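You operate a simulated robot arm through the tools that you are given. There is no shell and no other tool. Be economical: measure what you need, move in short steps, check, and stop when the job is done.

You are at the controls of a simulated robot arm. One attempt, no reset.

## Task
Put the cream tray's teal ball through the ball cleaner and return it.
Fine: shut the lid, turn the knob to DONE, open the lid wide and leave it; same well of the cream tray; clean no other ball.

It is judged by the outcome, as a careful person would: the job done as asked, and still so three seconds after it is handed in. It fails if anything else is knocked over, pushed out of place, dropped, spilled or broken. A push-on lid holds only when it is set on centred and level and pressed home; a screw cap is set on level and turned clockwise until tight.

## Robot
A 7-joint arm with a two-finger parallel gripper, fixed in place. Base frame: the origin is at the foot of the arm, x ahead of it, y to its left, z up. Lengths are in mm, angles in degrees, forces in N, time in s.
With the tool pointing down near the work surface it reaches from about 240 to 680 mm from the base axis. Its first joint turns from -66.0 to 66.0 degrees. Payload 2.4 kg.
Tool frame: the origin (TCP) lies between the finger pads and is the grasp point; the fingertips stand 30 mm ahead of it; z points along the fingers, y is the line along which they close. The gripper opens to 94 mm. The fingers are 28 mm wide and 10 mm thick; the gripper's body (50 by 96 mm) begins 55 mm behind the TCP.
Orientation is that of the tool frame in the base frame, as a unit quaternion [x, y, z, w]. With the fingers straight down and closing along the base's y, the tool's x points along the base's -x, its y along +y and its z along -z.

## Interface
- The arm moves only by the tool step_arm. Its arguments are lists of equal length, an entry for each row: "xyz": the shift along the base's x, y, z in m, a list of three; "rotation": the turn, a rotation vector about the base's x, y, z in degrees, a list of three; "fingers": the opening, from 0 (shut) to 1 (fully open). In form: {"xyz": [[tx, ty, tz], ...], "rotation": [[ax, ay, az], ...], "fingers": [fingers, ...]}. A call has 1 to 12 rows; each row is the pose to reach, as a shift and turn from the pose commanded when the call began. Rows are played at 5 a second. More than 50 mm and 8.6 degrees between two rows, or a gripper value outside its range, and nothing of the call is played. Where a pose cannot be reached the arm comes as near as it can. A force on the tool above 40 N (or 10 N above the force at the start of the call, whichever is more), or a blocked arm, ends the call early, and 0.2 s more pass. The fingers move at their own pace (about 153 mm/s each) and stop on an object; they squeeze with about 45 N. The grip force told is the motor's: it shows also when the fingers shut on nothing. Time passes only in rows, and 0.2 s behind the last, so rows that repeat a pose let the fingers close. It gives the time, the measured TCP pose, the force on the tool (base axes), the opening and the grip force at its end, in the units of the frame above (readings bear some noise), with the torque about the TCP (base axes, N m) and any sound that the robot's microphone picked up.
- Cameras (640 x 400 px; columns grow to the right, rows downward): "scene" is fixed at [51.9, 487.7, 1446.6]; the picture's right is [-0.58, -0.82, 0.00], its down [-0.45, 0.32, -0.83] and it looks along [0.68, -0.48, -0.56] (base axes); focal length 342 px, centre (320, 200). "wrist" rides on the gripper at [76, 14, -103] in the tool frame; the picture's right is [-0.18, 0.98, 0.00], its down [-0.75, -0.14, -0.64] and it looks along [-0.63, -0.12, 0.77] (tool axes); focal length 243 px, centre (320, 200). There is no depth. A picture from a camera that has moved, and an enlarged one, comes with that camera's place and axes in the base frame and with its lens.
- snapshot(camera): a new picture of that camera. It takes no simulated time.
- zoom(camera, box): a new picture of the part [left, top, right, bottom] of that camera's present view, enlarged. It takes no simulated time.
- sign_off(): hands the job in; it is judged then, once.

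Work in short steps. Places have to be worked out from the pictures, the camera data and where the tool is seen: move nearer, look again, correct. Check each grasp and each placing, and mend what went wrong. You have 120 turns and 76 pictures in all, those below and enlarged ones among them. Open the gripper and draw the arm clear of the work before you hand the job in, unless the task says otherwise; then end with one line.

The tools are called after "Emit:" as name(argument=value, ...) on one line, values as JSON. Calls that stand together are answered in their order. step_arm: Moves the arm, as the interface text tells. Its arguments: {"type":"object","properties":{"xyz":{"type":"array","items":{"type":"array","items":{"type":"number"}}},"rotation":{"type":"array","items":{"type":"array","items":{"type":"number"}}},"fingers":{"type":"array","items":{"type":"number"}}},"required":["xyz","rotation","fingers"]} The other tools are called the same way: snapshot (camera) takes a picture; zoom (camera, box) takes an enlarged picture of a part of a camera's view; sign_off () hands the job in.

At the start:

```text
clock: 0.0
ee_pos: [308.6, 214.0, 1253.7]
orientation: [-0.001, 1.0, 0.0, 0.0]
wrist_force: [0.9, -0.6, 0.3]
ft_torque: [-0.01, 0.0, 0.01]
opening: 94.0
grip_force: 0.1
```

scene: 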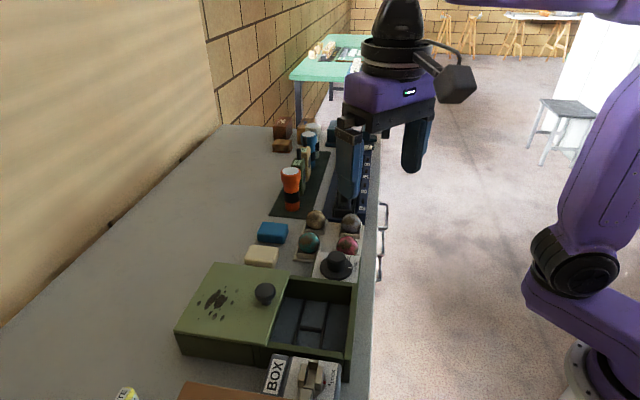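
wrist: 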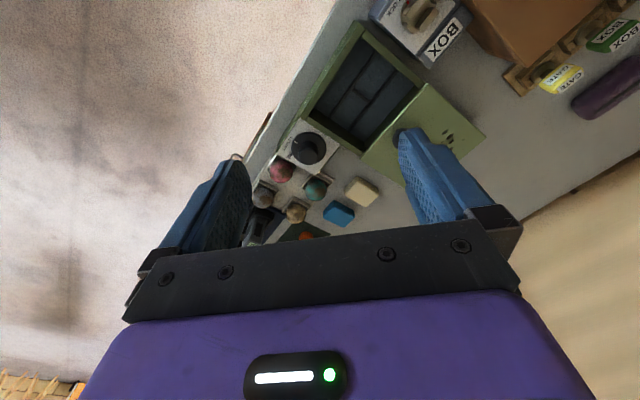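

The pictures show a bench with a tray of balls and several devices; I zoom in on them to find the ball cleaner.

Emit:
zoom(camera="scene", box=[240, 190, 400, 290])

Emit:
zoom(camera="wrist", box=[230, 0, 550, 200])

Emit:
zoom(camera="scene", box=[100, 250, 400, 400])

```text
4.00 times, centred on (320, 240) of scene
camera zoom: at [51.9, 487.7, 1446.6], right [-0.58, -0.82, 0.0], down [-0.45, 0.32, -0.83], along [0.68, -0.48, -0.56], focal length 1370 px, centre (320, 40)
```

zoom: 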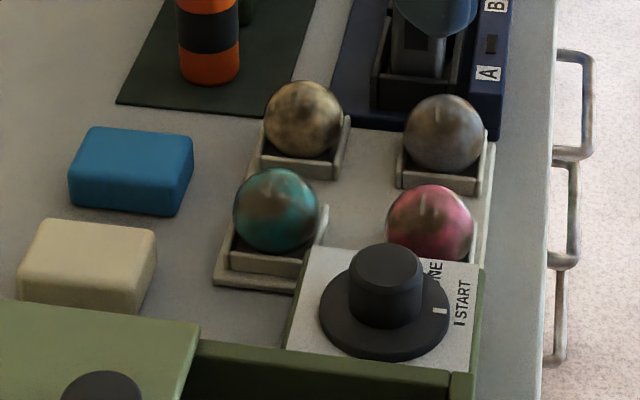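

```text
2.00 times, centred on (390, 100) of wrist
camera zoom: at [232.8, 227.5, 1357.1], right [0.18, 0.98, 0.0], down [0.75, -0.14, 0.64], along [0.63, -0.12, -0.77], focal length 485 px, centre (180, 400)
```

zoom: 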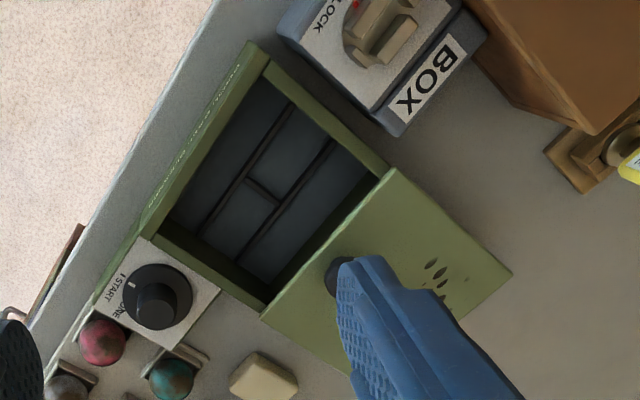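

```text
2.13 times, centred on (250, 325) of scene
camera zoom: at [51.9, 487.7, 1446.6], right [-0.58, -0.82, 0.0], down [-0.45, 0.32, -0.83], along [0.68, -0.48, -0.56], focal length 731 px, centre (469, -67)
```

zoom: 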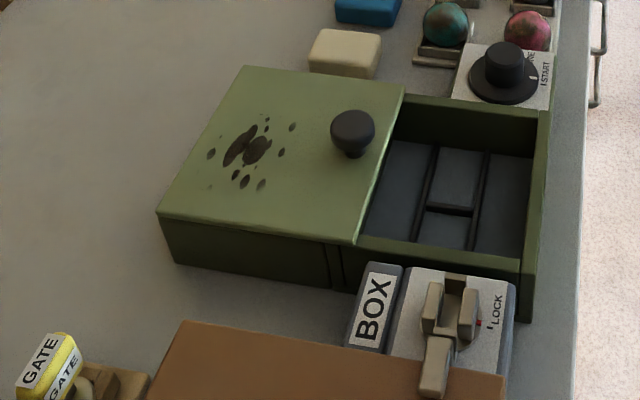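

The teal ball triangulates to about (551,162,931). I move down and back moderately for a closer wrist view.

Emit:
step_arm(xyz=[[0, -0.01, -0.045], [0, -0.02, -0.09], [0, -0.03, -0.12]], rotation=[[0, 0, 0], [0, 0, 0], [0, 0, 0]], fingers=[1, 1, 1])

Emit:
snapshot(camera="wrist")

Emit:
snapshot(camera="scene")

```text
clock: 0.8
ee_pos: [309.5, 184.2, 1133.7]
orientation: [0.0, 1.0, 0.0, 0.0]
wrist_force: [0.0, 0.1, 0.3]
ft_torque: [0.02, -0.01, 0.0]
opening: 94.0
grip_force: 0.2
```

```text
70 pictures are left
camera wrist: at [233.6, 198.2, 1237.1], right [0.18, 0.98, 0.0], down [0.75, -0.14, 0.64], along [0.63, -0.12, -0.77], focal length 243 px, centre (320, 200)
```

wrist: 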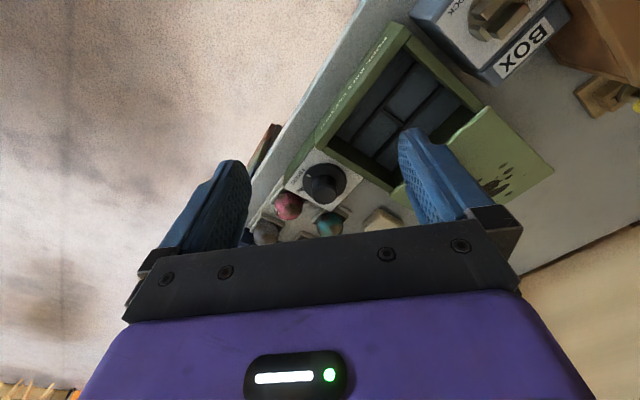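

```text
69 pictures are left
```

scene: 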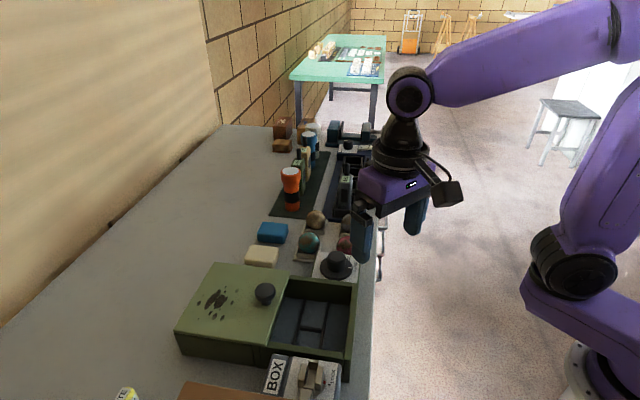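

The bench edge runs about 45° to the base axes. I yaw the gripper by 45° to line up with it and look again.

Emit:
step_arm(xyz=[[0, 0, 0], [0, 0, 0], [0, 0, 0], [0, 0, 0], [0, 0, 0], [0, 0, 0]], rotation=[[0, 0, 7.5], [0, 0, 15], [0, 0, 22.5], [0, 0, 30], [0, 0, 37.5], [0, 0, 45]], fingers=[1, 1, 1, 1, 1, 1])

Emit:
snapshot(camera="wrist")

```text
clock: 2.2
ee_pos: [308.8, 184.1, 1133.7]
orientation: [-0.385, 0.923, 0.0, 0.0]
wrist_force: [0.5, -0.5, 0.1]
ft_torque: [0.01, -0.01, -0.03]
opening: 93.9
grip_force: 0.1
```

```text
68 pictures are left
camera wrist: at [245.3, 139.7, 1237.2], right [-0.57, 0.82, 0.0], down [0.63, 0.43, 0.64], along [0.53, 0.36, -0.77], focal length 243 px, centre (320, 200)
```

wrist: 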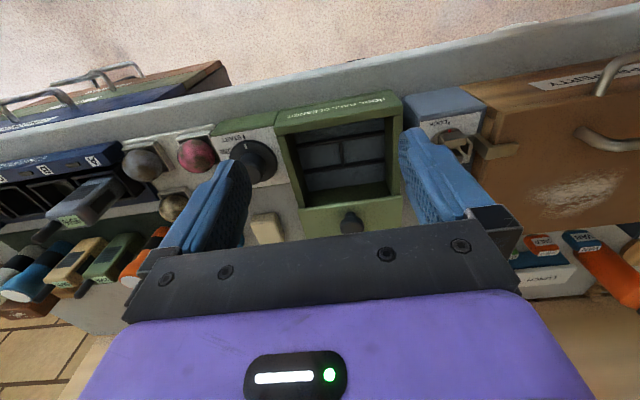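

Good view. I zoom into the cleaner and dial.

Emit:
zoom(camera="wrist", box=[110, 80, 270, 180])

Emit:
zoom(camera="wrist", box=[260, 80, 420, 240])

```text
4.00 times, centred on (190, 130) of wrist
camera zoom: at [245.3, 139.7, 1237.2], right [-0.57, 0.82, 0.0], down [0.63, 0.43, 0.64], along [0.53, 0.36, -0.77], focal length 970 px, centre (840, 480)
```

zoom: 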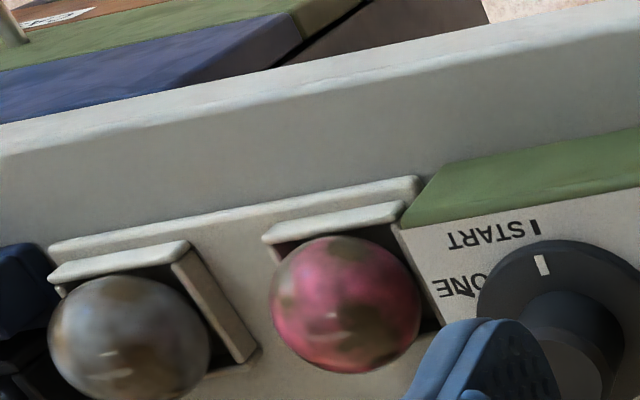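

```text
2.50 times, centred on (340, 160) of wrist
camera zoom: at [245.3, 139.7, 1237.2], right [-0.57, 0.82, 0.0], down [0.63, 0.43, 0.64], along [0.53, 0.36, -0.77], focal length 606 px, centre (270, 300)
```

zoom: 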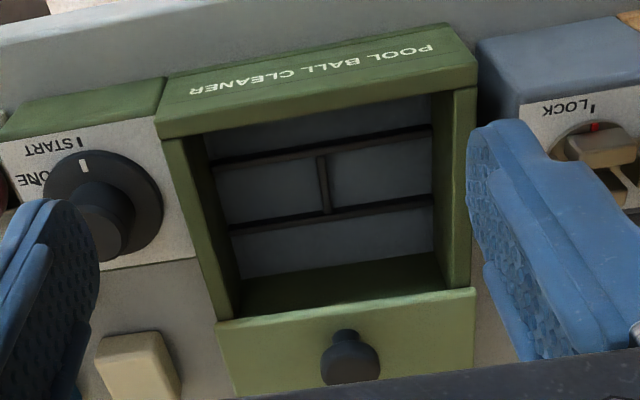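

The cleaner is the green box ("POOL BALL CLEANER"), lid slides away from the robot, dial at START. Next I look closer at the tray.

Emit:
step_arm(xyz=[[0.029, -0.0234, -0.017], [0.058, -0.0468, -0.034], [0.087, -0.07, -0.051], [0.116, -0.0936, -0.068], [0.145, -0.117, -0.085]], rotation=[[0, 0, 0], [0, 0, 0], [0, 0, 0], [0, 0, 0], [0, 0, 0]], fingers=[1, 1, 1, 1, 1])

Emit:
snapshot(camera="wrist")

```text
clock: 3.4
ee_pos: [453.4, 65.6, 1048.9]
orientation: [-0.383, 0.924, 0.0, 0.0]
wrist_force: [-0.1, -0.2, 0.2]
ft_torque: [0.01, 0.03, 0.0]
opening: 94.1
grip_force: 0.0
```

```text
65 pictures are left
camera wrist: at [390.3, 21.3, 1152.1], right [-0.57, 0.82, 0.0], down [0.63, 0.43, 0.64], along [0.53, 0.36, -0.77], focal length 243 px, centre (320, 200)
```

wrist: 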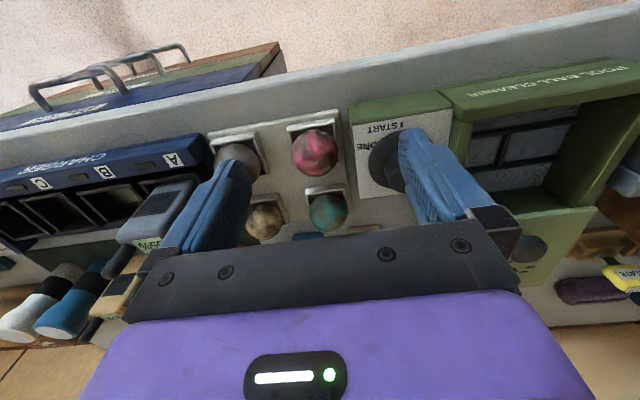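

Emit:
zoom(camera="wrist", box=[230, 90, 420, 240])

```text
2.67 times, centred on (325, 165) of wrist
camera zoom: at [390.3, 21.3, 1152.1], right [-0.57, 0.82, 0.0], down [0.63, 0.43, 0.64], along [0.53, 0.36, -0.77], focal length 647 px, centre (307, 293)
```

zoom: 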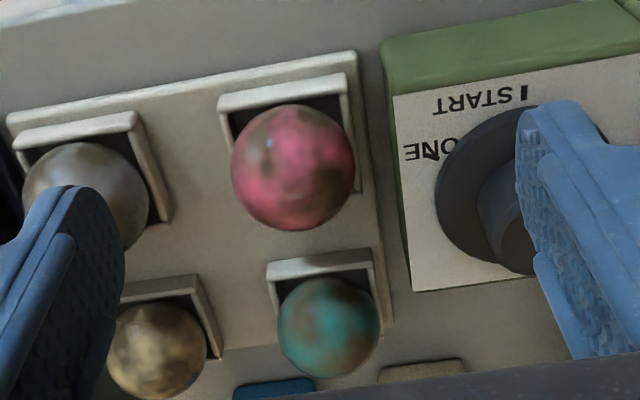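

The teal ball is near (558,154,923). The TCP axis projects to column 320 in the wrist view, so I hover above the ball and check.

Emit:
step_arm(xyz=[[0.026, 0.022, -0.01], [0.052, 0.044, -0.02], [0.078, 0.066, -0.03], [0.1046, 0.0884, -0.039]], rotation=[[0, 0, 0], [0, 0, 0], [0, 0, 0], [0, 0, 0]], fingers=[0.72, 0.72, 0.72, 0.72])

Emit:
snapshot(camera="wrist")

```text
clock: 4.4
ee_pos: [558.4, 155.8, 1008.7]
orientation: [-0.383, 0.924, 0.0, 0.001]
wrist_force: [-0.2, 0.2, -0.3]
ft_torque: [-0.03, 0.02, 0.02]
opening: 67.7
grip_force: 0.0
```

```text
63 pictures are left
camera wrist: at [494.6, 111.6, 1112.2], right [-0.56, 0.83, 0.0], down [0.63, 0.43, 0.64], along [0.53, 0.36, -0.77], focal length 243 px, centre (320, 200)
```

wrist: 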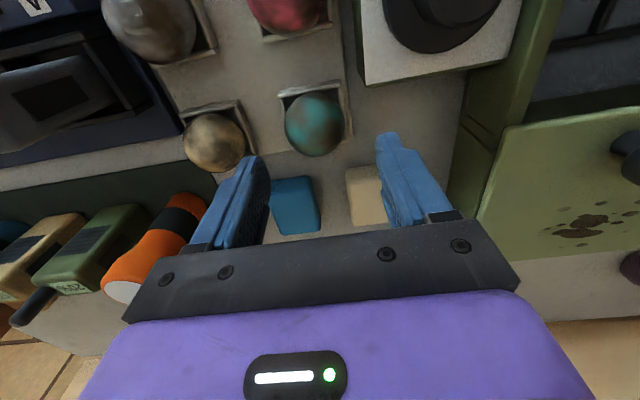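

The ball is about 5 mm to the left of the tool axis. I correct and descend partway.

Emit:
step_arm(xyz=[[0.0025, -0.005, -0.02], [0.0025, -0.005, -0.04]], rotation=[[0, 0, 0], [0, 0, 0]], fingers=[0.72, 0.72])

Emit:
snapshot(camera="wrist")

```text
clock: 5.0
ee_pos: [560.9, 150.0, 969.0]
orientation: [-0.383, 0.924, 0.0, 0.0]
wrist_force: [0.8, 0.4, 0.0]
ft_torque: [-0.03, 0.0, 0.01]
opening: 67.7
grip_force: 0.0
```

```text
62 pictures are left
camera wrist: at [497.0, 106.0, 1072.4], right [-0.56, 0.83, 0.0], down [0.63, 0.43, 0.64], along [0.53, 0.36, -0.77], focal length 243 px, centre (320, 200)
```

wrist: 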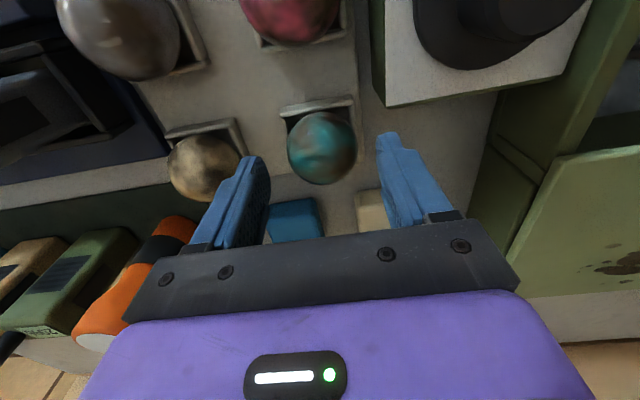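

Centred, ball at z≈923. I go down so the tips sit about 12 mm below the equator and close.

Emit:
step_arm(xyz=[[0, 0, -0.014], [0, 0, -0.028]], rotation=[[0, 0, 0], [0, 0, 0]], fingers=[0.72, 0.72])

Emit:
zoom(camera="wrist", box=[160, 80, 480, 280])

```text
clock: 5.6
ee_pos: [559.9, 150.1, 941.5]
orientation: [-0.382, 0.924, 0.0, 0.001]
wrist_force: [0.3, 0.7, -1.1]
ft_torque: [-0.02, 0.0, 0.01]
opening: 67.7
grip_force: 0.1
```

```text
2.00 times, centred on (320, 180) of wrist
camera zoom: at [496.7, 105.8, 1045.0], right [-0.56, 0.83, 0.0], down [0.63, 0.43, 0.64], along [0.53, 0.36, -0.77], focal length 485 px, centre (320, 240)
```

zoom: 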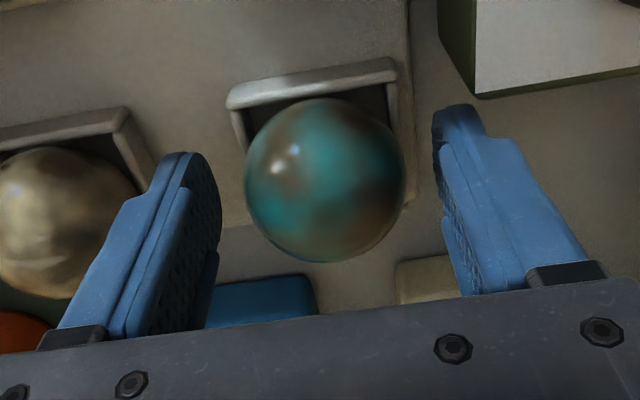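

Ball centred between the fingers with clearance. Close.

Emit:
step_arm(xyz=[[0, 0, 0], [0, 0, 0], [0, 0, 0]], rotation=[[0, 0, 0], [0, 0, 0], [0, 0, 0]], fingers=[0.45, 0.3, 0.3])

```text
clock: 6.4
ee_pos: [560.3, 150.8, 942.4]
orientation: [-0.382, 0.924, 0.0, 0.001]
wrist_force: [0.0, 0.3, 0.4]
ft_torque: [0.02, -0.01, -0.01]
opening: 50.6
grip_force: 44.9
```

Gripped at 50.6 mm. Lift gently and look.

Emit:
step_arm(xyz=[[0, 0, 0.015], [0, 0, 0.045], [0, 0, 0.09]], rotation=[[0, 0, 0], [0, 0, 0], [0, 0, 0]], fingers=[0.3, 0.3, 0.3])

Emit:
snapshot(camera="wrist")

Emit:
snapshot(camera="scene")

```text
clock: 7.2
ee_pos: [560.4, 150.4, 1030.8]
orientation: [-0.383, 0.924, 0.0, -0.001]
wrist_force: [0.6, 0.0, -0.7]
ft_torque: [-0.02, 0.01, 0.04]
opening: 50.8
grip_force: 44.7
```

```text
60 pictures are left
camera wrist: at [496.8, 106.1, 1134.1], right [-0.57, 0.82, 0.0], down [0.63, 0.43, 0.64], along [0.53, 0.36, -0.77], focal length 243 px, centre (320, 200)
```

wrist: 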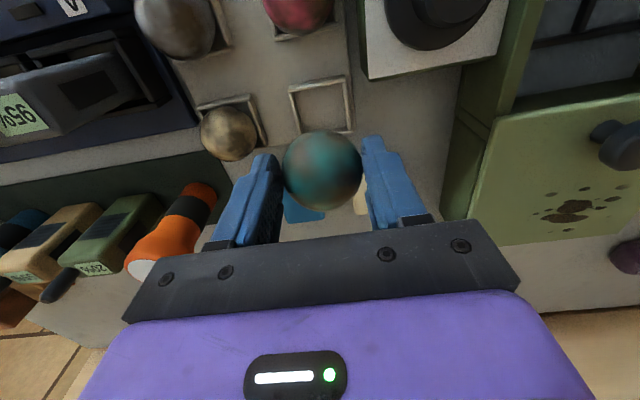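

```text
59 pictures are left
```

scene: 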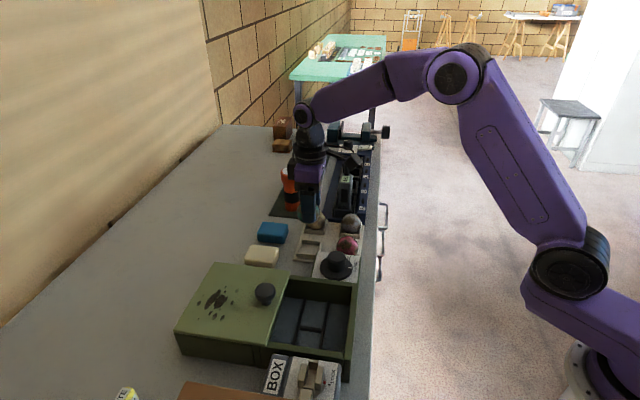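

Ball held. Cleaner opening estimate: centre about (378,269), rim z≈948. I carry the ball at height to above the right middle cell (366,284) and look.

Emit:
step_arm(xyz=[[-0.0324, 0.0222, 0.01], [-0.0648, 0.0444, 0.02], [-0.0972, 0.0666, 0.03], [-0.1296, 0.0888, 0.03], [-0.162, 0.111, 0.03], [-0.1944, 0.1332, 0.03], [-0.1944, 0.1332, 0.03]], rotation=[[0, 0, 0], [0, 0, 0], [0, 0, 0], [0, 0, 0], [0, 0, 0], [0, 0, 0], [0, 0, 0]], fingers=[0.3, 0.3, 0.3, 0.3, 0.3, 0.3, 0.3])

Emit:
snapshot(camera="wrist")

Emit:
snapshot(camera="scene")

```text
clock: 8.8
ee_pos: [365.0, 283.3, 1062.9]
orientation: [-0.383, 0.924, 0.0, 0.0]
wrist_force: [-0.7, -0.5, -1.1]
ft_torque: [0.02, 0.01, 0.01]
opening: 50.4
grip_force: 45.2
```

```text
58 pictures are left
camera wrist: at [302.1, 239.2, 1165.7], right [-0.56, 0.83, 0.0], down [0.63, 0.43, 0.64], along [0.53, 0.36, -0.77], focal length 243 px, centre (320, 200)
```

wrist: 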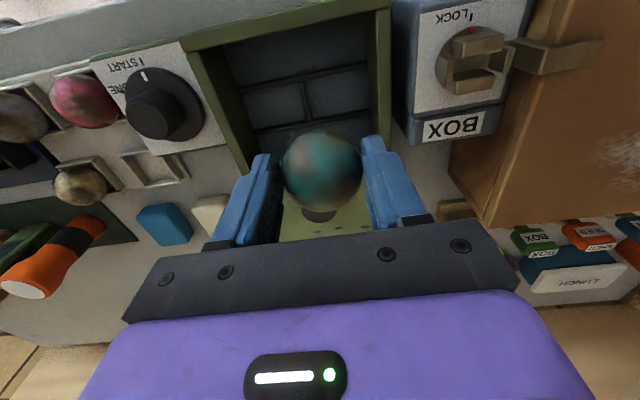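

```text
57 pictures are left
```

scene: 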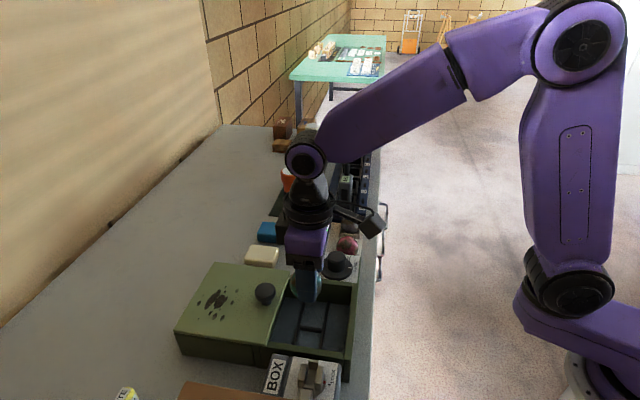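

The target cell lies beneath the tool. I shift 6 mm to the right for cross-bar clearance and descend into the box.

Emit:
step_arm(xyz=[[-0.004, 0.004, -0.03], [-0.004, 0.004, -0.065], [-0.004, 0.004, -0.1]], rotation=[[0, 0, 0], [0, 0, 0], [0, 0, 0]], fingers=[0.3, 0.3, 0.3])

Emit:
snapshot(camera="wrist")

Emit:
zoom(camera="scene", box=[220, 240, 380, 380])

```text
clock: 9.6
ee_pos: [362.6, 288.2, 961.5]
orientation: [-0.381, 0.924, 0.0, 0.0]
wrist_force: [-0.3, -0.8, -1.5]
ft_torque: [0.0, 0.0, 0.01]
opening: 50.8
grip_force: 45.0
```

```text
56 pictures are left
camera wrist: at [299.5, 243.3, 1064.8], right [-0.57, 0.82, 0.0], down [0.63, 0.43, 0.64], along [0.53, 0.36, -0.77], focal length 243 px, centre (320, 200)
```

wrist: 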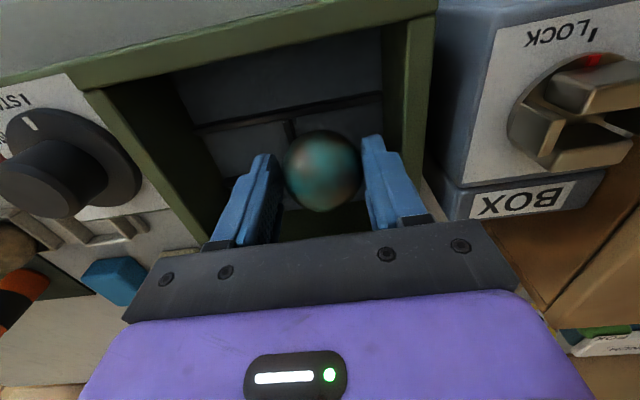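

```text
2.86 times, centred on (300, 310) of scene
camera zoom: at [51.9, 487.7, 1446.6], right [-0.58, -0.82, 0.0], down [-0.45, 0.32, -0.83], along [0.68, -0.48, -0.56], focal length 979 px, centre (377, -114)
```

zoom: 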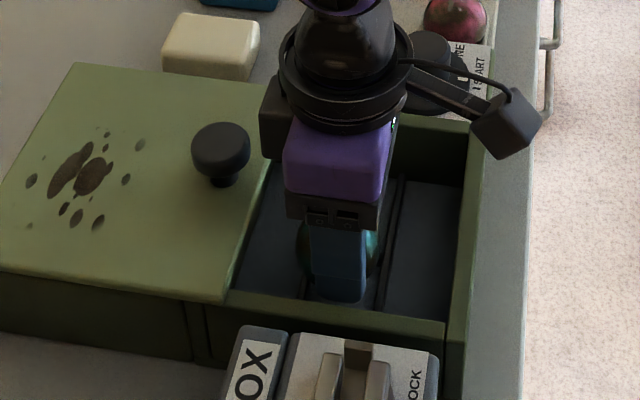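

Fingers are inside with clearance. I lower in small steps until the floor is felt.

Emit:
step_arm(xyz=[[0, 0, -0.006], [0, 0, -0.012], [0, 0, -0.016], [0, 0, -0.02], [0, 0, -0.02]], rotation=[[0, 0, 0], [0, 0, 0], [0, 0, 0], [0, 0, 0], [0, 0, 0]], fingers=[0.3, 0.3, 0.3, 0.3, 0.3])

```text
clock: 10.8
ee_pos: [363.3, 287.0, 943.9]
orientation: [-0.383, 0.924, 0.001, 0.002]
wrist_force: [-8.1, -5.4, 36.8]
ft_torque: [0.14, -0.05, -0.01]
opening: 50.5
grip_force: 45.0
```

Floor contact felt. I ease up 2 mm and open slightly.

Emit:
step_arm(xyz=[[0, 0, 0.002], [0, 0, 0.002], [0, 0, 0.002], [0, 0, 0.002]], rotation=[[0, 0, 0], [0, 0, 0], [0, 0, 0], [0, 0, 0]], fingers=[0.3, 0.56, 0.62, 0.64])

Emit:
snapshot(camera="wrist")

```text
clock: 11.8
ee_pos: [362.6, 286.3, 944.1]
orientation: [-0.382, 0.924, 0.0, 0.001]
wrist_force: [-0.1, -1.0, 0.1]
ft_torque: [0.01, -0.01, 0.02]
opening: 60.3
grip_force: 0.0
```

```text
54 pictures are left
camera wrist: at [299.2, 243.0, 1047.0], right [-0.56, 0.83, 0.0], down [0.63, 0.43, 0.64], along [0.53, 0.36, -0.77], focal length 243 px, centre (320, 200)
```

wrist: 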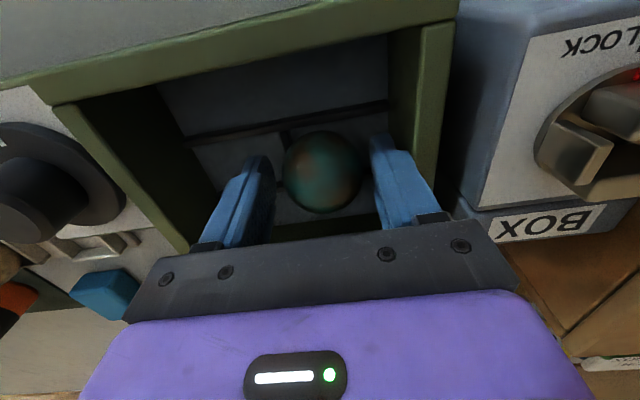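

Ball rests in the cell. I rise straight up and look at the lid handle.

Emit:
step_arm(xyz=[[0, 0, 0.03], [0, 0, 0.075], [0, 0, 0.12]], rotation=[[0, 0, 0], [0, 0, 0], [0, 0, 0]], fingers=[0.64, 0.64, 0.64])

Emit:
snapshot(camera="wrist")

Emit:
zoom(camera="scene", box=[160, 220, 400, 400])

```text
clock: 12.6
ee_pos: [362.9, 287.1, 1063.6]
orientation: [-0.383, 0.924, 0.0, 0.0]
wrist_force: [-0.1, -0.2, 0.2]
ft_torque: [-0.01, 0.0, 0.01]
opening: 60.4
grip_force: 0.1
```

```text
53 pictures are left
camera wrist: at [298.6, 243.3, 1168.2], right [-0.56, 0.83, 0.0], down [0.63, 0.43, 0.64], along [0.53, 0.36, -0.77], focal length 243 px, centre (320, 200)
```

wrist: 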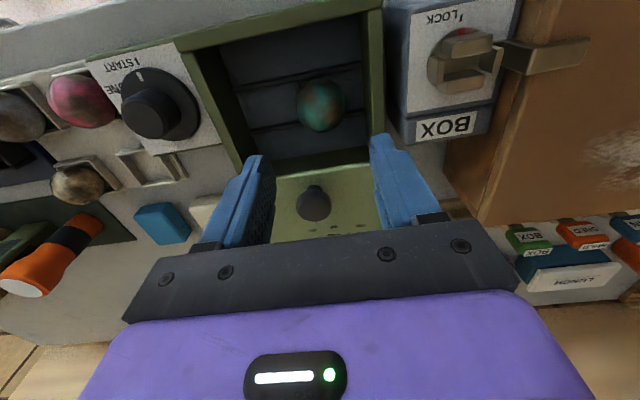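

```text
2.22 times, centred on (280, 310) of scene
camera zoom: at [51.9, 487.7, 1446.6], right [-0.58, -0.82, 0.0], down [-0.45, 0.32, -0.83], along [0.68, -0.48, -0.56], focal length 761 px, centre (409, -44)
```

zoom: 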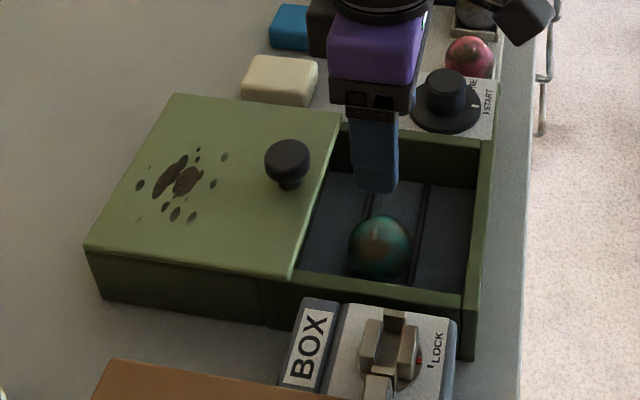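

Ball is in place. Handle is at about (438,330.5,980); I go over it and check alignment.

Emit:
step_arm(xyz=[[0.037, 0.022, 0], [0.075, 0.0435, 0], [0.075, 0.0435, -0.02]], rotation=[[0, 0, 0], [0, 0, 0], [0, 0, 0]], fingers=[0.64, 0.64, 0.64])

Emit:
snapshot(camera="wrist")

```text
clock: 13.4
ee_pos: [438.3, 331.0, 1044.7]
orientation: [-0.382, 0.924, 0.0, 0.0]
wrist_force: [1.0, 0.4, -0.3]
ft_torque: [0.0, -0.01, -0.01]
opening: 60.2
grip_force: 0.0
```

```text
51 pictures are left
camera wrist: at [374.1, 286.5, 1147.8], right [-0.57, 0.82, 0.0], down [0.63, 0.43, 0.64], along [0.53, 0.36, -0.77], focal length 243 px, centre (320, 200)
```

wrist: 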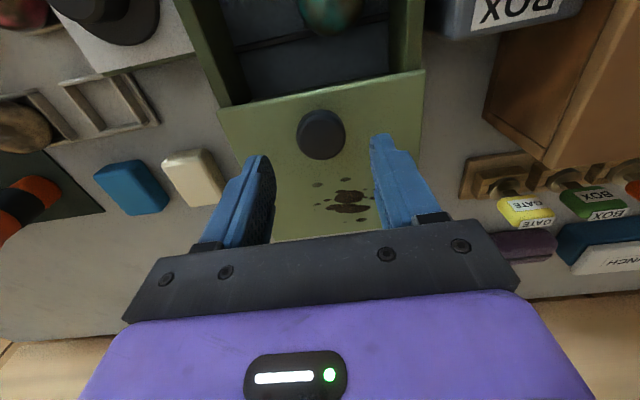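

Handle exactly aligned. I descend to TCP z≈988 and grasp it.

Emit:
step_arm(xyz=[[0, 0, -0.03], [0, 0, -0.056], [0, 0, -0.056], [0, 0, -0.056], [0, 0, -0.056]], rotation=[[0, 0, 0], [0, 0, 0], [0, 0, 0], [0, 0, 0], [0, 0, 0]], fingers=[0.64, 0.64, 0.45, 0.25, 0.25])

Emit:
snapshot(camera="wrist")

```text
clock: 14.6
ee_pos: [437.9, 330.5, 988.0]
orientation: [-0.384, 0.924, 0.0, 0.001]
wrist_force: [-0.2, 0.2, -3.2]
ft_torque: [0.34, -0.33, -0.11]
opening: 35.2
grip_force: 44.8
```

```text
50 pictures are left
camera wrist: at [373.7, 287.0, 1090.9], right [-0.56, 0.83, 0.0], down [0.63, 0.43, 0.64], along [0.53, 0.36, -0.77], focal length 243 px, centre (320, 200)
```

wrist: 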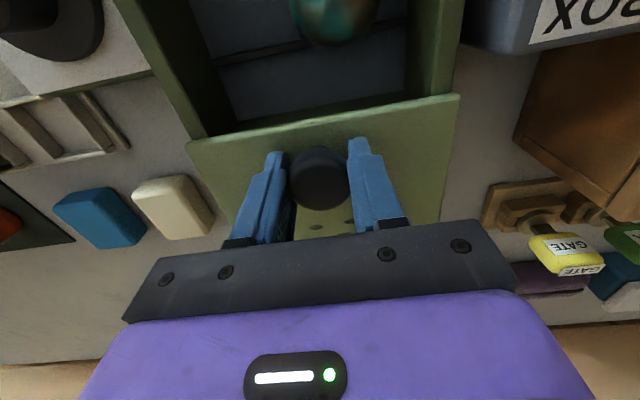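

Handle gripped. I slide it toward the robot along (-0.707,-0.707), watching forces.

Emit:
step_arm(xyz=[[-0.01, -0.01, 0], [-0.02, -0.02, 0], [-0.03, -0.03, 0], [-0.04, -0.04, 0]], rotation=[[0, 0, 0], [0, 0, 0], [0, 0, 0], [0, 0, 0]], fingers=[0.25, 0.25, 0.25, 0.25])

Emit:
snapshot(camera="wrist")

```text
clock: 15.6
ee_pos: [396.2, 289.9, 988.4]
orientation: [-0.382, 0.924, 0.0, 0.0]
wrist_force: [-1.0, 2.3, -3.9]
ft_torque: [-0.03, 0.08, 0.03]
opening: 34.9
grip_force: 44.9
```

```text
49 pictures are left
camera wrist: at [333.3, 246.6, 1090.9], right [-0.57, 0.82, 0.0], down [0.63, 0.43, 0.64], along [0.53, 0.36, -0.77], focal length 243 px, centre (320, 200)
```

wrist: 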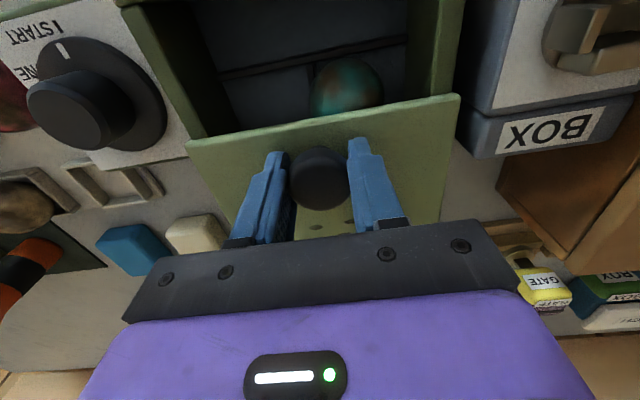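

The lid slides with little force. I continue in 10 mm-scale steps.

Emit:
step_arm(xyz=[[-0.01, -0.01, 0], [-0.02, -0.02, 0], [-0.03, -0.03, 0], [-0.037, -0.037, 0], [-0.042, -0.042, 0]], rotation=[[0, 0, 0], [0, 0, 0], [0, 0, 0], [0, 0, 0], [0, 0, 0]], fingers=[0.25, 0.25, 0.25, 0.25, 0.25])

Emit:
snapshot(camera="wrist")

Emit:
zoom(camera="scene", box=[160, 220, 400, 400])

```text
clock: 16.8
ee_pos: [354.4, 248.6, 987.3]
orientation: [-0.383, 0.924, 0.0, 0.0]
wrist_force: [-4.6, 5.4, -3.8]
ft_torque: [-0.16, 0.25, 0.01]
opening: 35.2
grip_force: 45.2
```

```text
48 pictures are left
camera wrist: at [291.9, 205.1, 1090.9], right [-0.57, 0.82, 0.0], down [0.63, 0.43, 0.64], along [0.53, 0.36, -0.77], focal length 243 px, centre (320, 200)
```

wrist: 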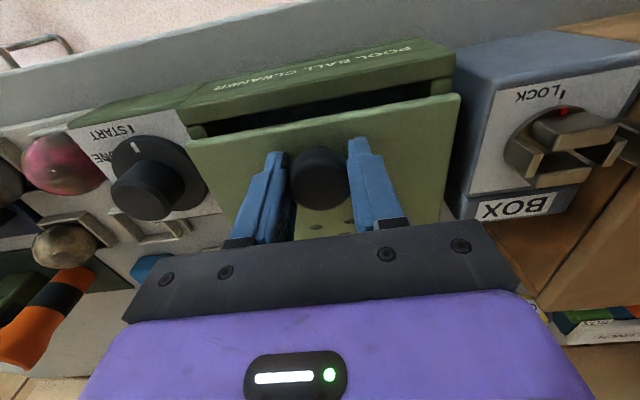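

```text
2.22 times, centred on (280, 310) of scene
camera zoom: at [51.8, 487.9, 1446.5], right [-0.58, -0.82, 0.0], down [-0.45, 0.32, -0.83], along [0.68, -0.48, -0.56], focal length 761 px, centre (409, -44)
```

zoom: 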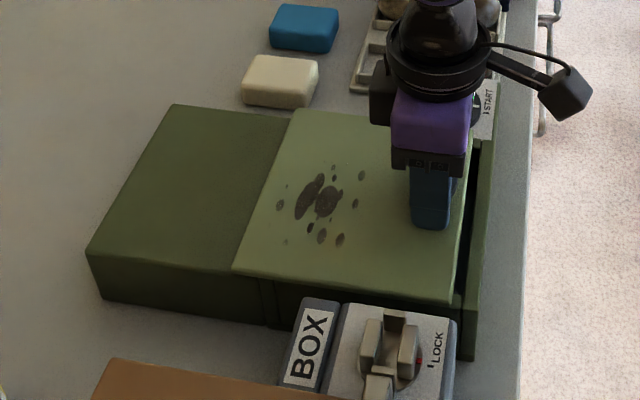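

About 15 mm gap remains. I continue until the stop is felt, easing a hair sideways.

Emit:
step_arm(xyz=[[-0.005, -0.004, 0], [-0.009, -0.008, 0], [-0.013, -0.012, 0], [-0.017, -0.016, 0], [-0.021, -0.02, 0]], rotation=[[0, 0, 0], [0, 0, 0], [0, 0, 0], [0, 0, 0], [0, 0, 0]], fingers=[0.25, 0.25, 0.25, 0.25, 0.25])

Emit:
snapshot(camera="wrist")

```text
clock: 18.0
ee_pos: [339.4, 232.7, 989.1]
orientation: [-0.383, 0.924, 0.003, 0.01]
wrist_force: [23.9, 27.4, -9.9]
ft_torque: [0.1, -0.14, 0.0]
opening: 35.0
grip_force: 44.6
```

```text
46 pictures are left
camera wrist: at [274.2, 187.6, 1090.9], right [-0.57, 0.82, 0.0], down [0.62, 0.42, 0.66], along [0.54, 0.37, -0.75], focal length 243 px, centre (320, 200)
```

wrist: 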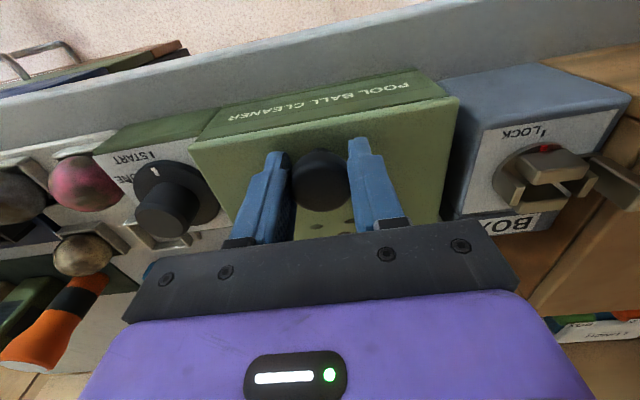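

The lid is firmly at its stop. I relieve slightly, release, and rise.

Emit:
step_arm(xyz=[[0.003, 0.003, 0], [0.003, 0.003, 0], [0.003, 0.003, 0], [0.003, 0.003, 0.03], [0.003, 0.003, 0.075]], rotation=[[0, 0, 0], [0, 0, 0], [0, 0, 0], [0, 0, 0], [0, 0, 0]], fingers=[0.25, 0.5, 0.64, 0.64, 0.64])

Emit:
snapshot(camera="wrist")

Emit:
zoom(camera="scene", box=[160, 220, 400, 400])

```text
clock: 19.2
ee_pos: [337.6, 231.9, 1063.7]
orientation: [-0.383, 0.924, 0.0, 0.0]
wrist_force: [-0.9, -0.5, 0.1]
ft_torque: [0.04, 0.01, -0.03]
opening: 60.3
grip_force: 0.0
```

```text
45 pictures are left
camera wrist: at [273.0, 187.4, 1167.2], right [-0.56, 0.83, 0.0], down [0.63, 0.43, 0.64], along [0.53, 0.36, -0.77], focal length 243 px, centre (320, 200)
```

wrist: 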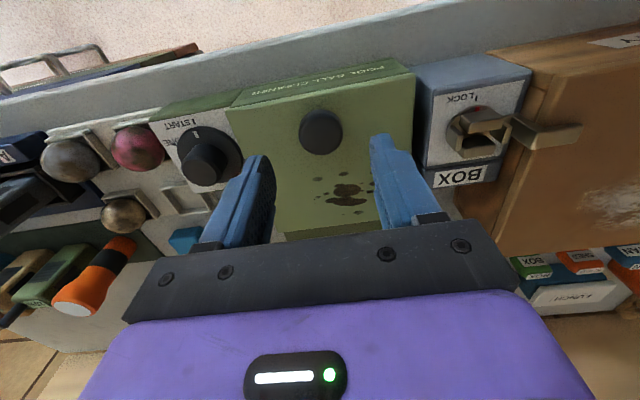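

```text
2.22 times, centred on (280, 310) of scene
camera zoom: at [51.9, 487.7, 1446.6], right [-0.58, -0.82, 0.0], down [-0.45, 0.32, -0.83], along [0.68, -0.48, -0.56], focal length 761 px, centre (409, -44)
```

zoom: 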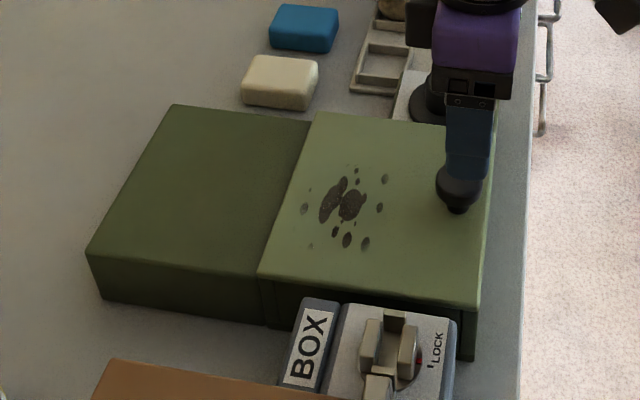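

Lid is fully shut. Now I zoom in on the dial.

Emit:
zoom(camera="wrist", box=[140, 100, 260, 200])

```text
4.00 times, centred on (200, 150) of wrist
camera zoom: at [273.0, 187.4, 1167.2], right [-0.56, 0.83, 0.0], down [0.63, 0.43, 0.64], along [0.53, 0.36, -0.77], focal length 970 px, centre (800, 400)
```

zoom: 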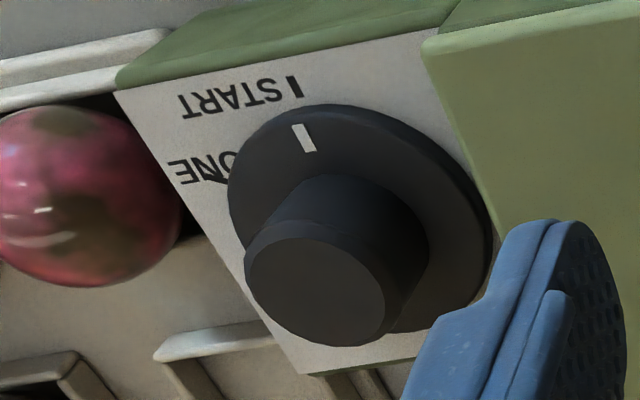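

I move above the knob's estimated place (456,161) and look down on the dial.

Emit:
step_arm(xyz=[[0.03, -0.0176, 0], [0.06, -0.0352, 0], [0.09, -0.0528, 0], [0.1184, -0.0704, 0]], rotation=[[0, 0, 0], [0, 0, 0], [0, 0, 0], [0, 0, 0]], fingers=[0.55, 0.55, 0.55, 0.55])

Emit:
zoom(camera="wrist", box=[220, 40, 420, 200])

```text
clock: 20.2
ee_pos: [457.0, 161.0, 1063.1]
orientation: [-0.382, 0.924, -0.001, -0.001]
wrist_force: [-0.3, -0.5, 0.2]
ft_torque: [-0.02, -0.02, 0.0]
opening: 51.6
grip_force: 0.0
```

```text
2.50 times, centred on (320, 120) of wrist
camera zoom: at [392.7, 116.8, 1166.9], right [-0.57, 0.82, 0.0], down [0.63, 0.43, 0.64], along [0.53, 0.36, -0.77], focal length 606 px, centre (320, 400)
```

zoom: 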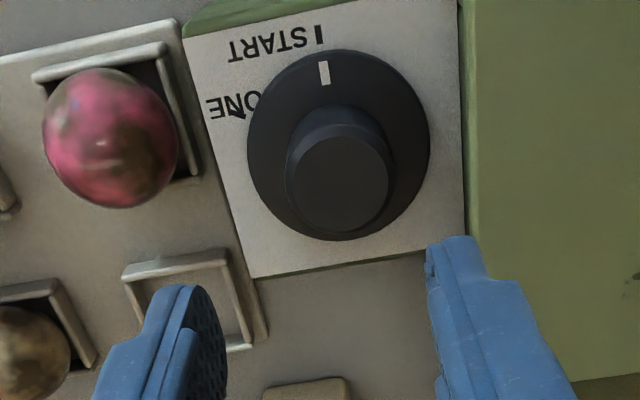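

Knob axis is about (452.5,164.5), cap top z≈958; START→DONE is about 63° counter-clockwise. One closer look at the marks.

Emit:
zoom(camera="wrist", box=[270, 45, 370, 125])

```text
5.00 times, centred on (320, 85) of wrist
camera zoom: at [392.7, 116.8, 1166.9], right [-0.57, 0.82, 0.0], down [0.63, 0.43, 0.64], along [0.53, 0.36, -0.77], focal length 1213 px, centre (320, 775)
```

zoom: 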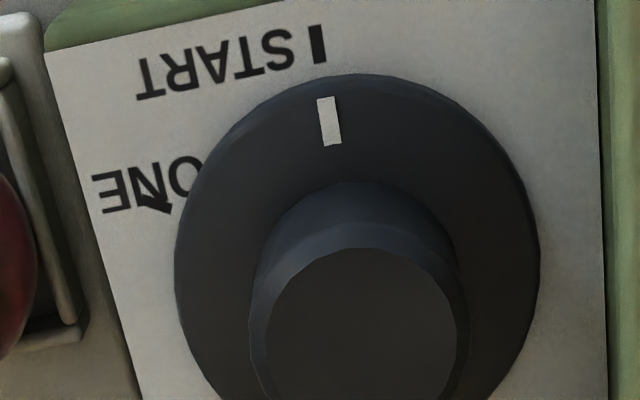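

I centre over the knob, yaw back 30° to leave room for the turn, and lower to just above the cap.

Emit:
step_arm(xyz=[[-0.0044, 0.0035, -0.01], [-0.0044, 0.0035, -0.025], [-0.0044, 0.0035, -0.04], [-0.0044, 0.0035, -0.055]], rotation=[[0, 0, -7.5], [0, 0, -15], [0, 0, -22.5], [0, 0, -30]], fingers=[0.55, 0.55, 0.55, 0.55])

Emit:
snapshot(camera="wrist")

```text
clock: 21.2
ee_pos: [452.9, 165.8, 1006.7]
orientation: [-0.129, 0.992, 0.0, 0.0]
wrist_force: [0.5, 0.3, 0.5]
ft_torque: [0.02, -0.02, -0.01]
opening: 51.7
grip_force: 0.0
```

```text
40 pictures are left
camera wrist: at [375.0, 159.2, 1110.8], right [-0.07, 1.0, 0.0], down [0.76, 0.06, 0.64], along [0.64, 0.05, -0.77], focal length 243 px, centre (320, 200)
```

wrist: 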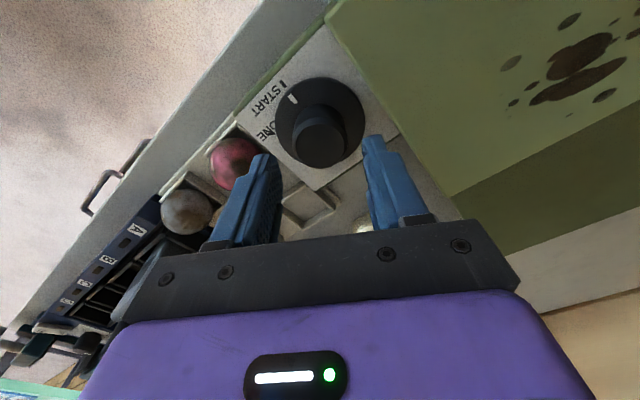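

Aligned. I descend to TCP z≈959 (tips ~9 mm above the skirt) and close on the knob.

Emit:
step_arm(xyz=[[0, 0, -0.025], [0, 0, -0.047], [0, 0, -0.047], [0, 0, -0.047], [0, 0, -0.047]], rotation=[[0, 0, 0], [0, 0, 0], [0, 0, 0], [0, 0, 0], [0, 0, 0]], fingers=[0.55, 0.55, 0.45, 0.25, 0.25])

Emit:
snapshot(camera="wrist")

```text
clock: 21.8
ee_pos: [452.7, 166.2, 967.7]
orientation: [-0.13, 0.991, 0.0, 0.003]
wrist_force: [-2.5, -0.1, 14.6]
ft_torque: [-0.02, 0.16, -0.02]
opening: 45.8
grip_force: 3.4
stopped in row 3: the force on the tool passed its limit at 63 N (the readings are from after the stop); the commanded pose is now the measured one
```

```text
39 pictures are left
camera wrist: at [375.4, 159.1, 1070.4], right [-0.08, 1.0, 0.0], down [0.76, 0.06, 0.65], along [0.64, 0.05, -0.76], focal length 243 px, centre (320, 200)
```

wrist: 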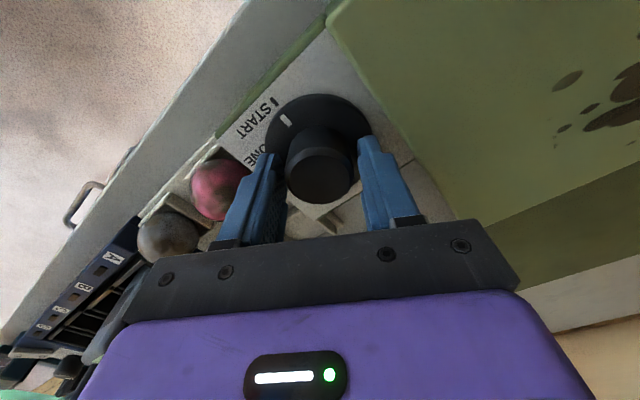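

The tips touched the skirt (top ≈937), so the knob sits higher and slightly nearer the robot than thought. I raise 4 mm and measure with a zoom.

Emit:
step_arm(xyz=[[0, 0, 0.004]], rotation=[[0, 0, 0]], fingers=[0.55])

Emit:
zoom(camera="wrist", box=[240, 80, 400, 220])

Emit:
zoom(camera="scene", box=[280, 200, 400, 300])

```text
clock: 22.2
ee_pos: [451.9, 165.4, 970.4]
orientation: [-0.131, 0.991, 0.0, 0.001]
wrist_force: [0.4, 0.2, -0.6]
ft_torque: [0.01, 0.0, -0.01]
opening: 51.7
grip_force: 0.0
```

```text
2.86 times, centred on (320, 150) of wrist
camera zoom: at [374.9, 158.8, 1073.4], right [-0.08, 1.0, 0.0], down [0.76, 0.06, 0.64], along [0.64, 0.05, -0.77], focal length 693 px, centre (320, 343)
```

zoom: 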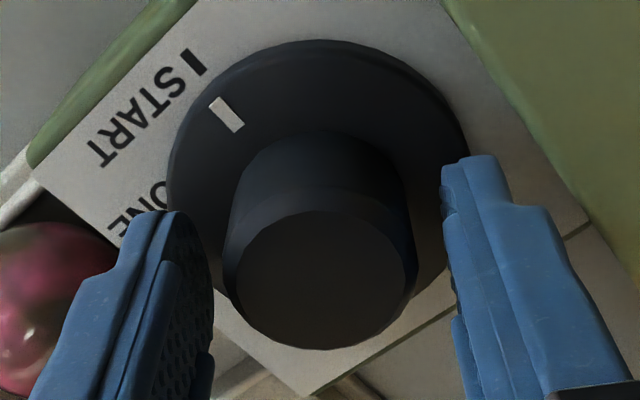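

```text
4.00 times, centred on (340, 250) of scene
camera zoom: at [51.9, 487.7, 1446.6], right [-0.58, -0.82, 0.0], down [-0.45, 0.32, -0.83], along [0.68, -0.48, -0.56], focal length 1370 px, centre (240, 0)
```

zoom: 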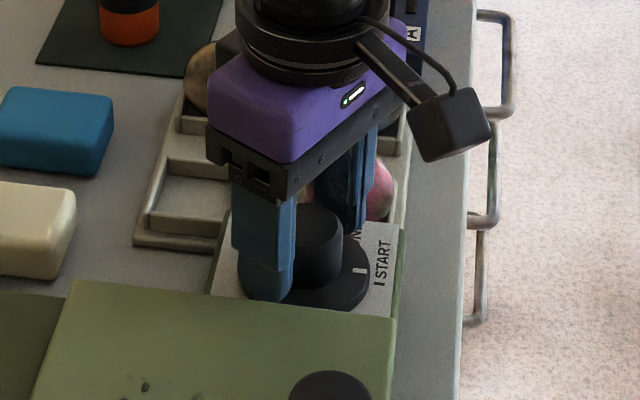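

Re-triangulation gives axis (451.5,165), cap top ≈962 — the tool is centred. I close on the knob here.

Emit:
step_arm(xyz=[[0, 0, 0], [0, 0, 0], [0, 0, 0]], rotation=[[0, 0, 0], [0, 0, 0], [0, 0, 0]], fingers=[0.45, 0.25, 0.25])

```text
clock: 23.0
ee_pos: [452.3, 165.7, 970.4]
orientation: [-0.131, 0.991, 0.001, 0.002]
wrist_force: [0.6, 2.5, -2.9]
ft_torque: [0.03, 0.01, 0.02]
opening: 37.0
grip_force: 44.7
```

Gripped at 37 mm with little side force. I turn 32° counter-clockwise and read torque.

Emit:
step_arm(xyz=[[0, 0, 0], [0, 0, 0], [0, 0, 0], [0, 0, 0]], rotation=[[0, 0, 8], [0, 0, 16], [0, 0, 24], [0, 0, 32]], fingers=[0.25, 0.25, 0.25, 0.25])

Emit:
snapshot(camera="wrist")

```text
clock: 24.0
ee_pos: [450.8, 166.5, 972.3]
orientation: [-0.399, 0.917, 0.002, 0.001]
wrist_force: [-6.2, 12.3, 2.2]
ft_torque: [0.45, 0.17, -0.66]
opening: 37.2
grip_force: 44.9
```

```text
36 pictures are left
camera wrist: at [389.5, 119.8, 1074.0], right [-0.59, 0.8, 0.0], down [0.62, 0.45, 0.64], along [0.52, 0.38, -0.76], focal length 243 px, centre (320, 200)
```

wrist: 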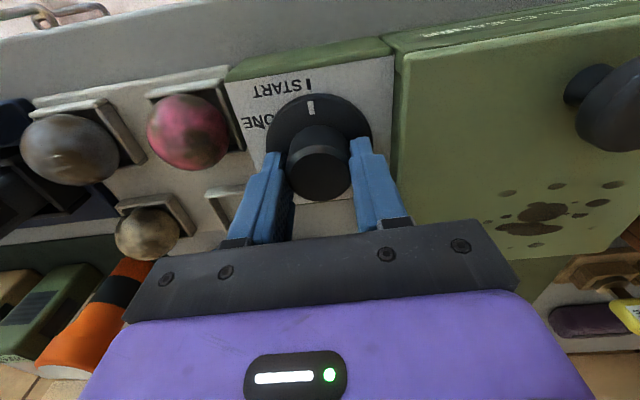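

The knob did not turn: fingers slipped with -0.66 N·m reaction, so it resists counter-clockwise. I turn back clockwise while gripped to see whether it goes that way.

Emit:
step_arm(xyz=[[0, 0, 0], [0, 0, 0], [0, 0, 0], [0, 0, 0]], rotation=[[0, 0, -8], [0, 0, -16], [0, 0, -24], [0, 0, -32]], fingers=[0.25, 0.25, 0.25, 0.25])

Emit:
zoom(camera="wrist", box=[220, 70, 420, 220])

```text
clock: 25.0
ee_pos: [452.0, 165.4, 970.3]
orientation: [-0.129, 0.992, 0.0, 0.001]
wrist_force: [-6.4, 13.1, 6.8]
ft_torque: [0.2, 0.88, 0.0]
opening: 37.4
grip_force: 45.1
```

```text
2.67 times, centred on (320, 145) of wrist
camera zoom: at [374.9, 159.4, 1073.9], right [-0.07, 1.0, 0.0], down [0.76, 0.06, 0.64], along [0.64, 0.05, -0.76], focal length 647 px, centre (320, 347)
```

zoom: 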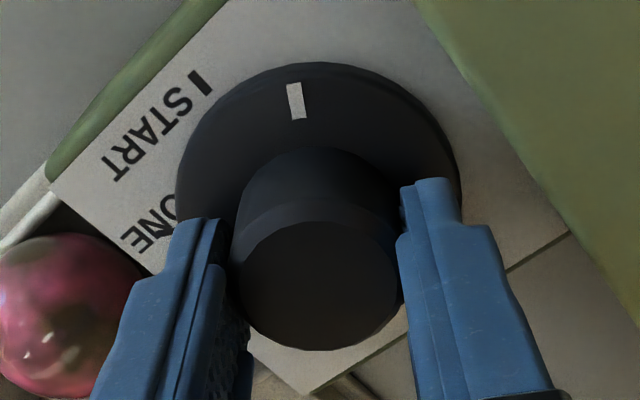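

Clockwise works: the pointer moved ~30°. DONE lies ~297° clockwise in all. I continue clockwise by 72°.

Emit:
step_arm(xyz=[[0, 0, 0], [0, 0, 0], [0, 0, 0], [0, 0, 0], [0, 0, 0], [0, 0, 0], [0, 0, 0], [0, 0, 0], [0, 0, 0]], rotation=[[0, 0, -8], [0, 0, -16], [0, 0, -24], [0, 0, -32], [0, 0, -40], [0, 0, -48], [0, 0, -56], [0, 0, -64], [0, 0, -72]], fingers=[0.25, 0.25, 0.25, 0.25, 0.25, 0.25, 0.25, 0.25, 0.25])

Emit:
snapshot(camera="wrist")

```text
clock: 27.0
ee_pos: [451.5, 164.1, 971.9]
orientation: [0.48, 0.877, -0.002, 0.001]
wrist_force: [-14.2, -15.2, 27.9]
ft_torque: [-0.42, 0.42, 0.07]
opening: 37.4
grip_force: 45.1
```

```text
34 pictures are left
camera wrist: at [422.8, 235.3, 1073.8], right [0.93, 0.38, 0.0], down [0.29, -0.71, 0.65], along [0.24, -0.6, -0.76], focal length 243 px, centre (320, 200)
```

wrist: 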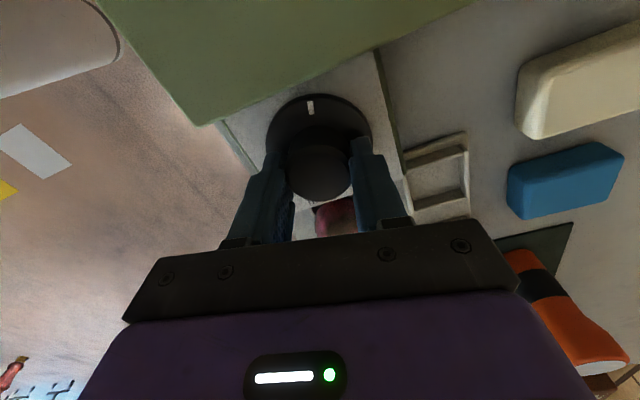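

The pointer follows the gripper exactly (≈104° turned). I raise 1.5 mm to ease vertical force and turn another 24°.

Emit:
step_arm(xyz=[[0, 0, 0.0015], [0, 0, 0.0015], [0, 0, 0.0015]], rotation=[[0, 0, -8], [0, 0, -16], [0, 0, -24]], fingers=[0.25, 0.25, 0.25])

```text
clock: 27.8
ee_pos: [449.7, 163.5, 971.1]
orientation: [0.651, 0.759, -0.005, -0.001]
wrist_force: [-10.8, -25.6, -10.6]
ft_torque: [-0.08, 0.25, 0.04]
opening: 36.9
grip_force: 45.0
```

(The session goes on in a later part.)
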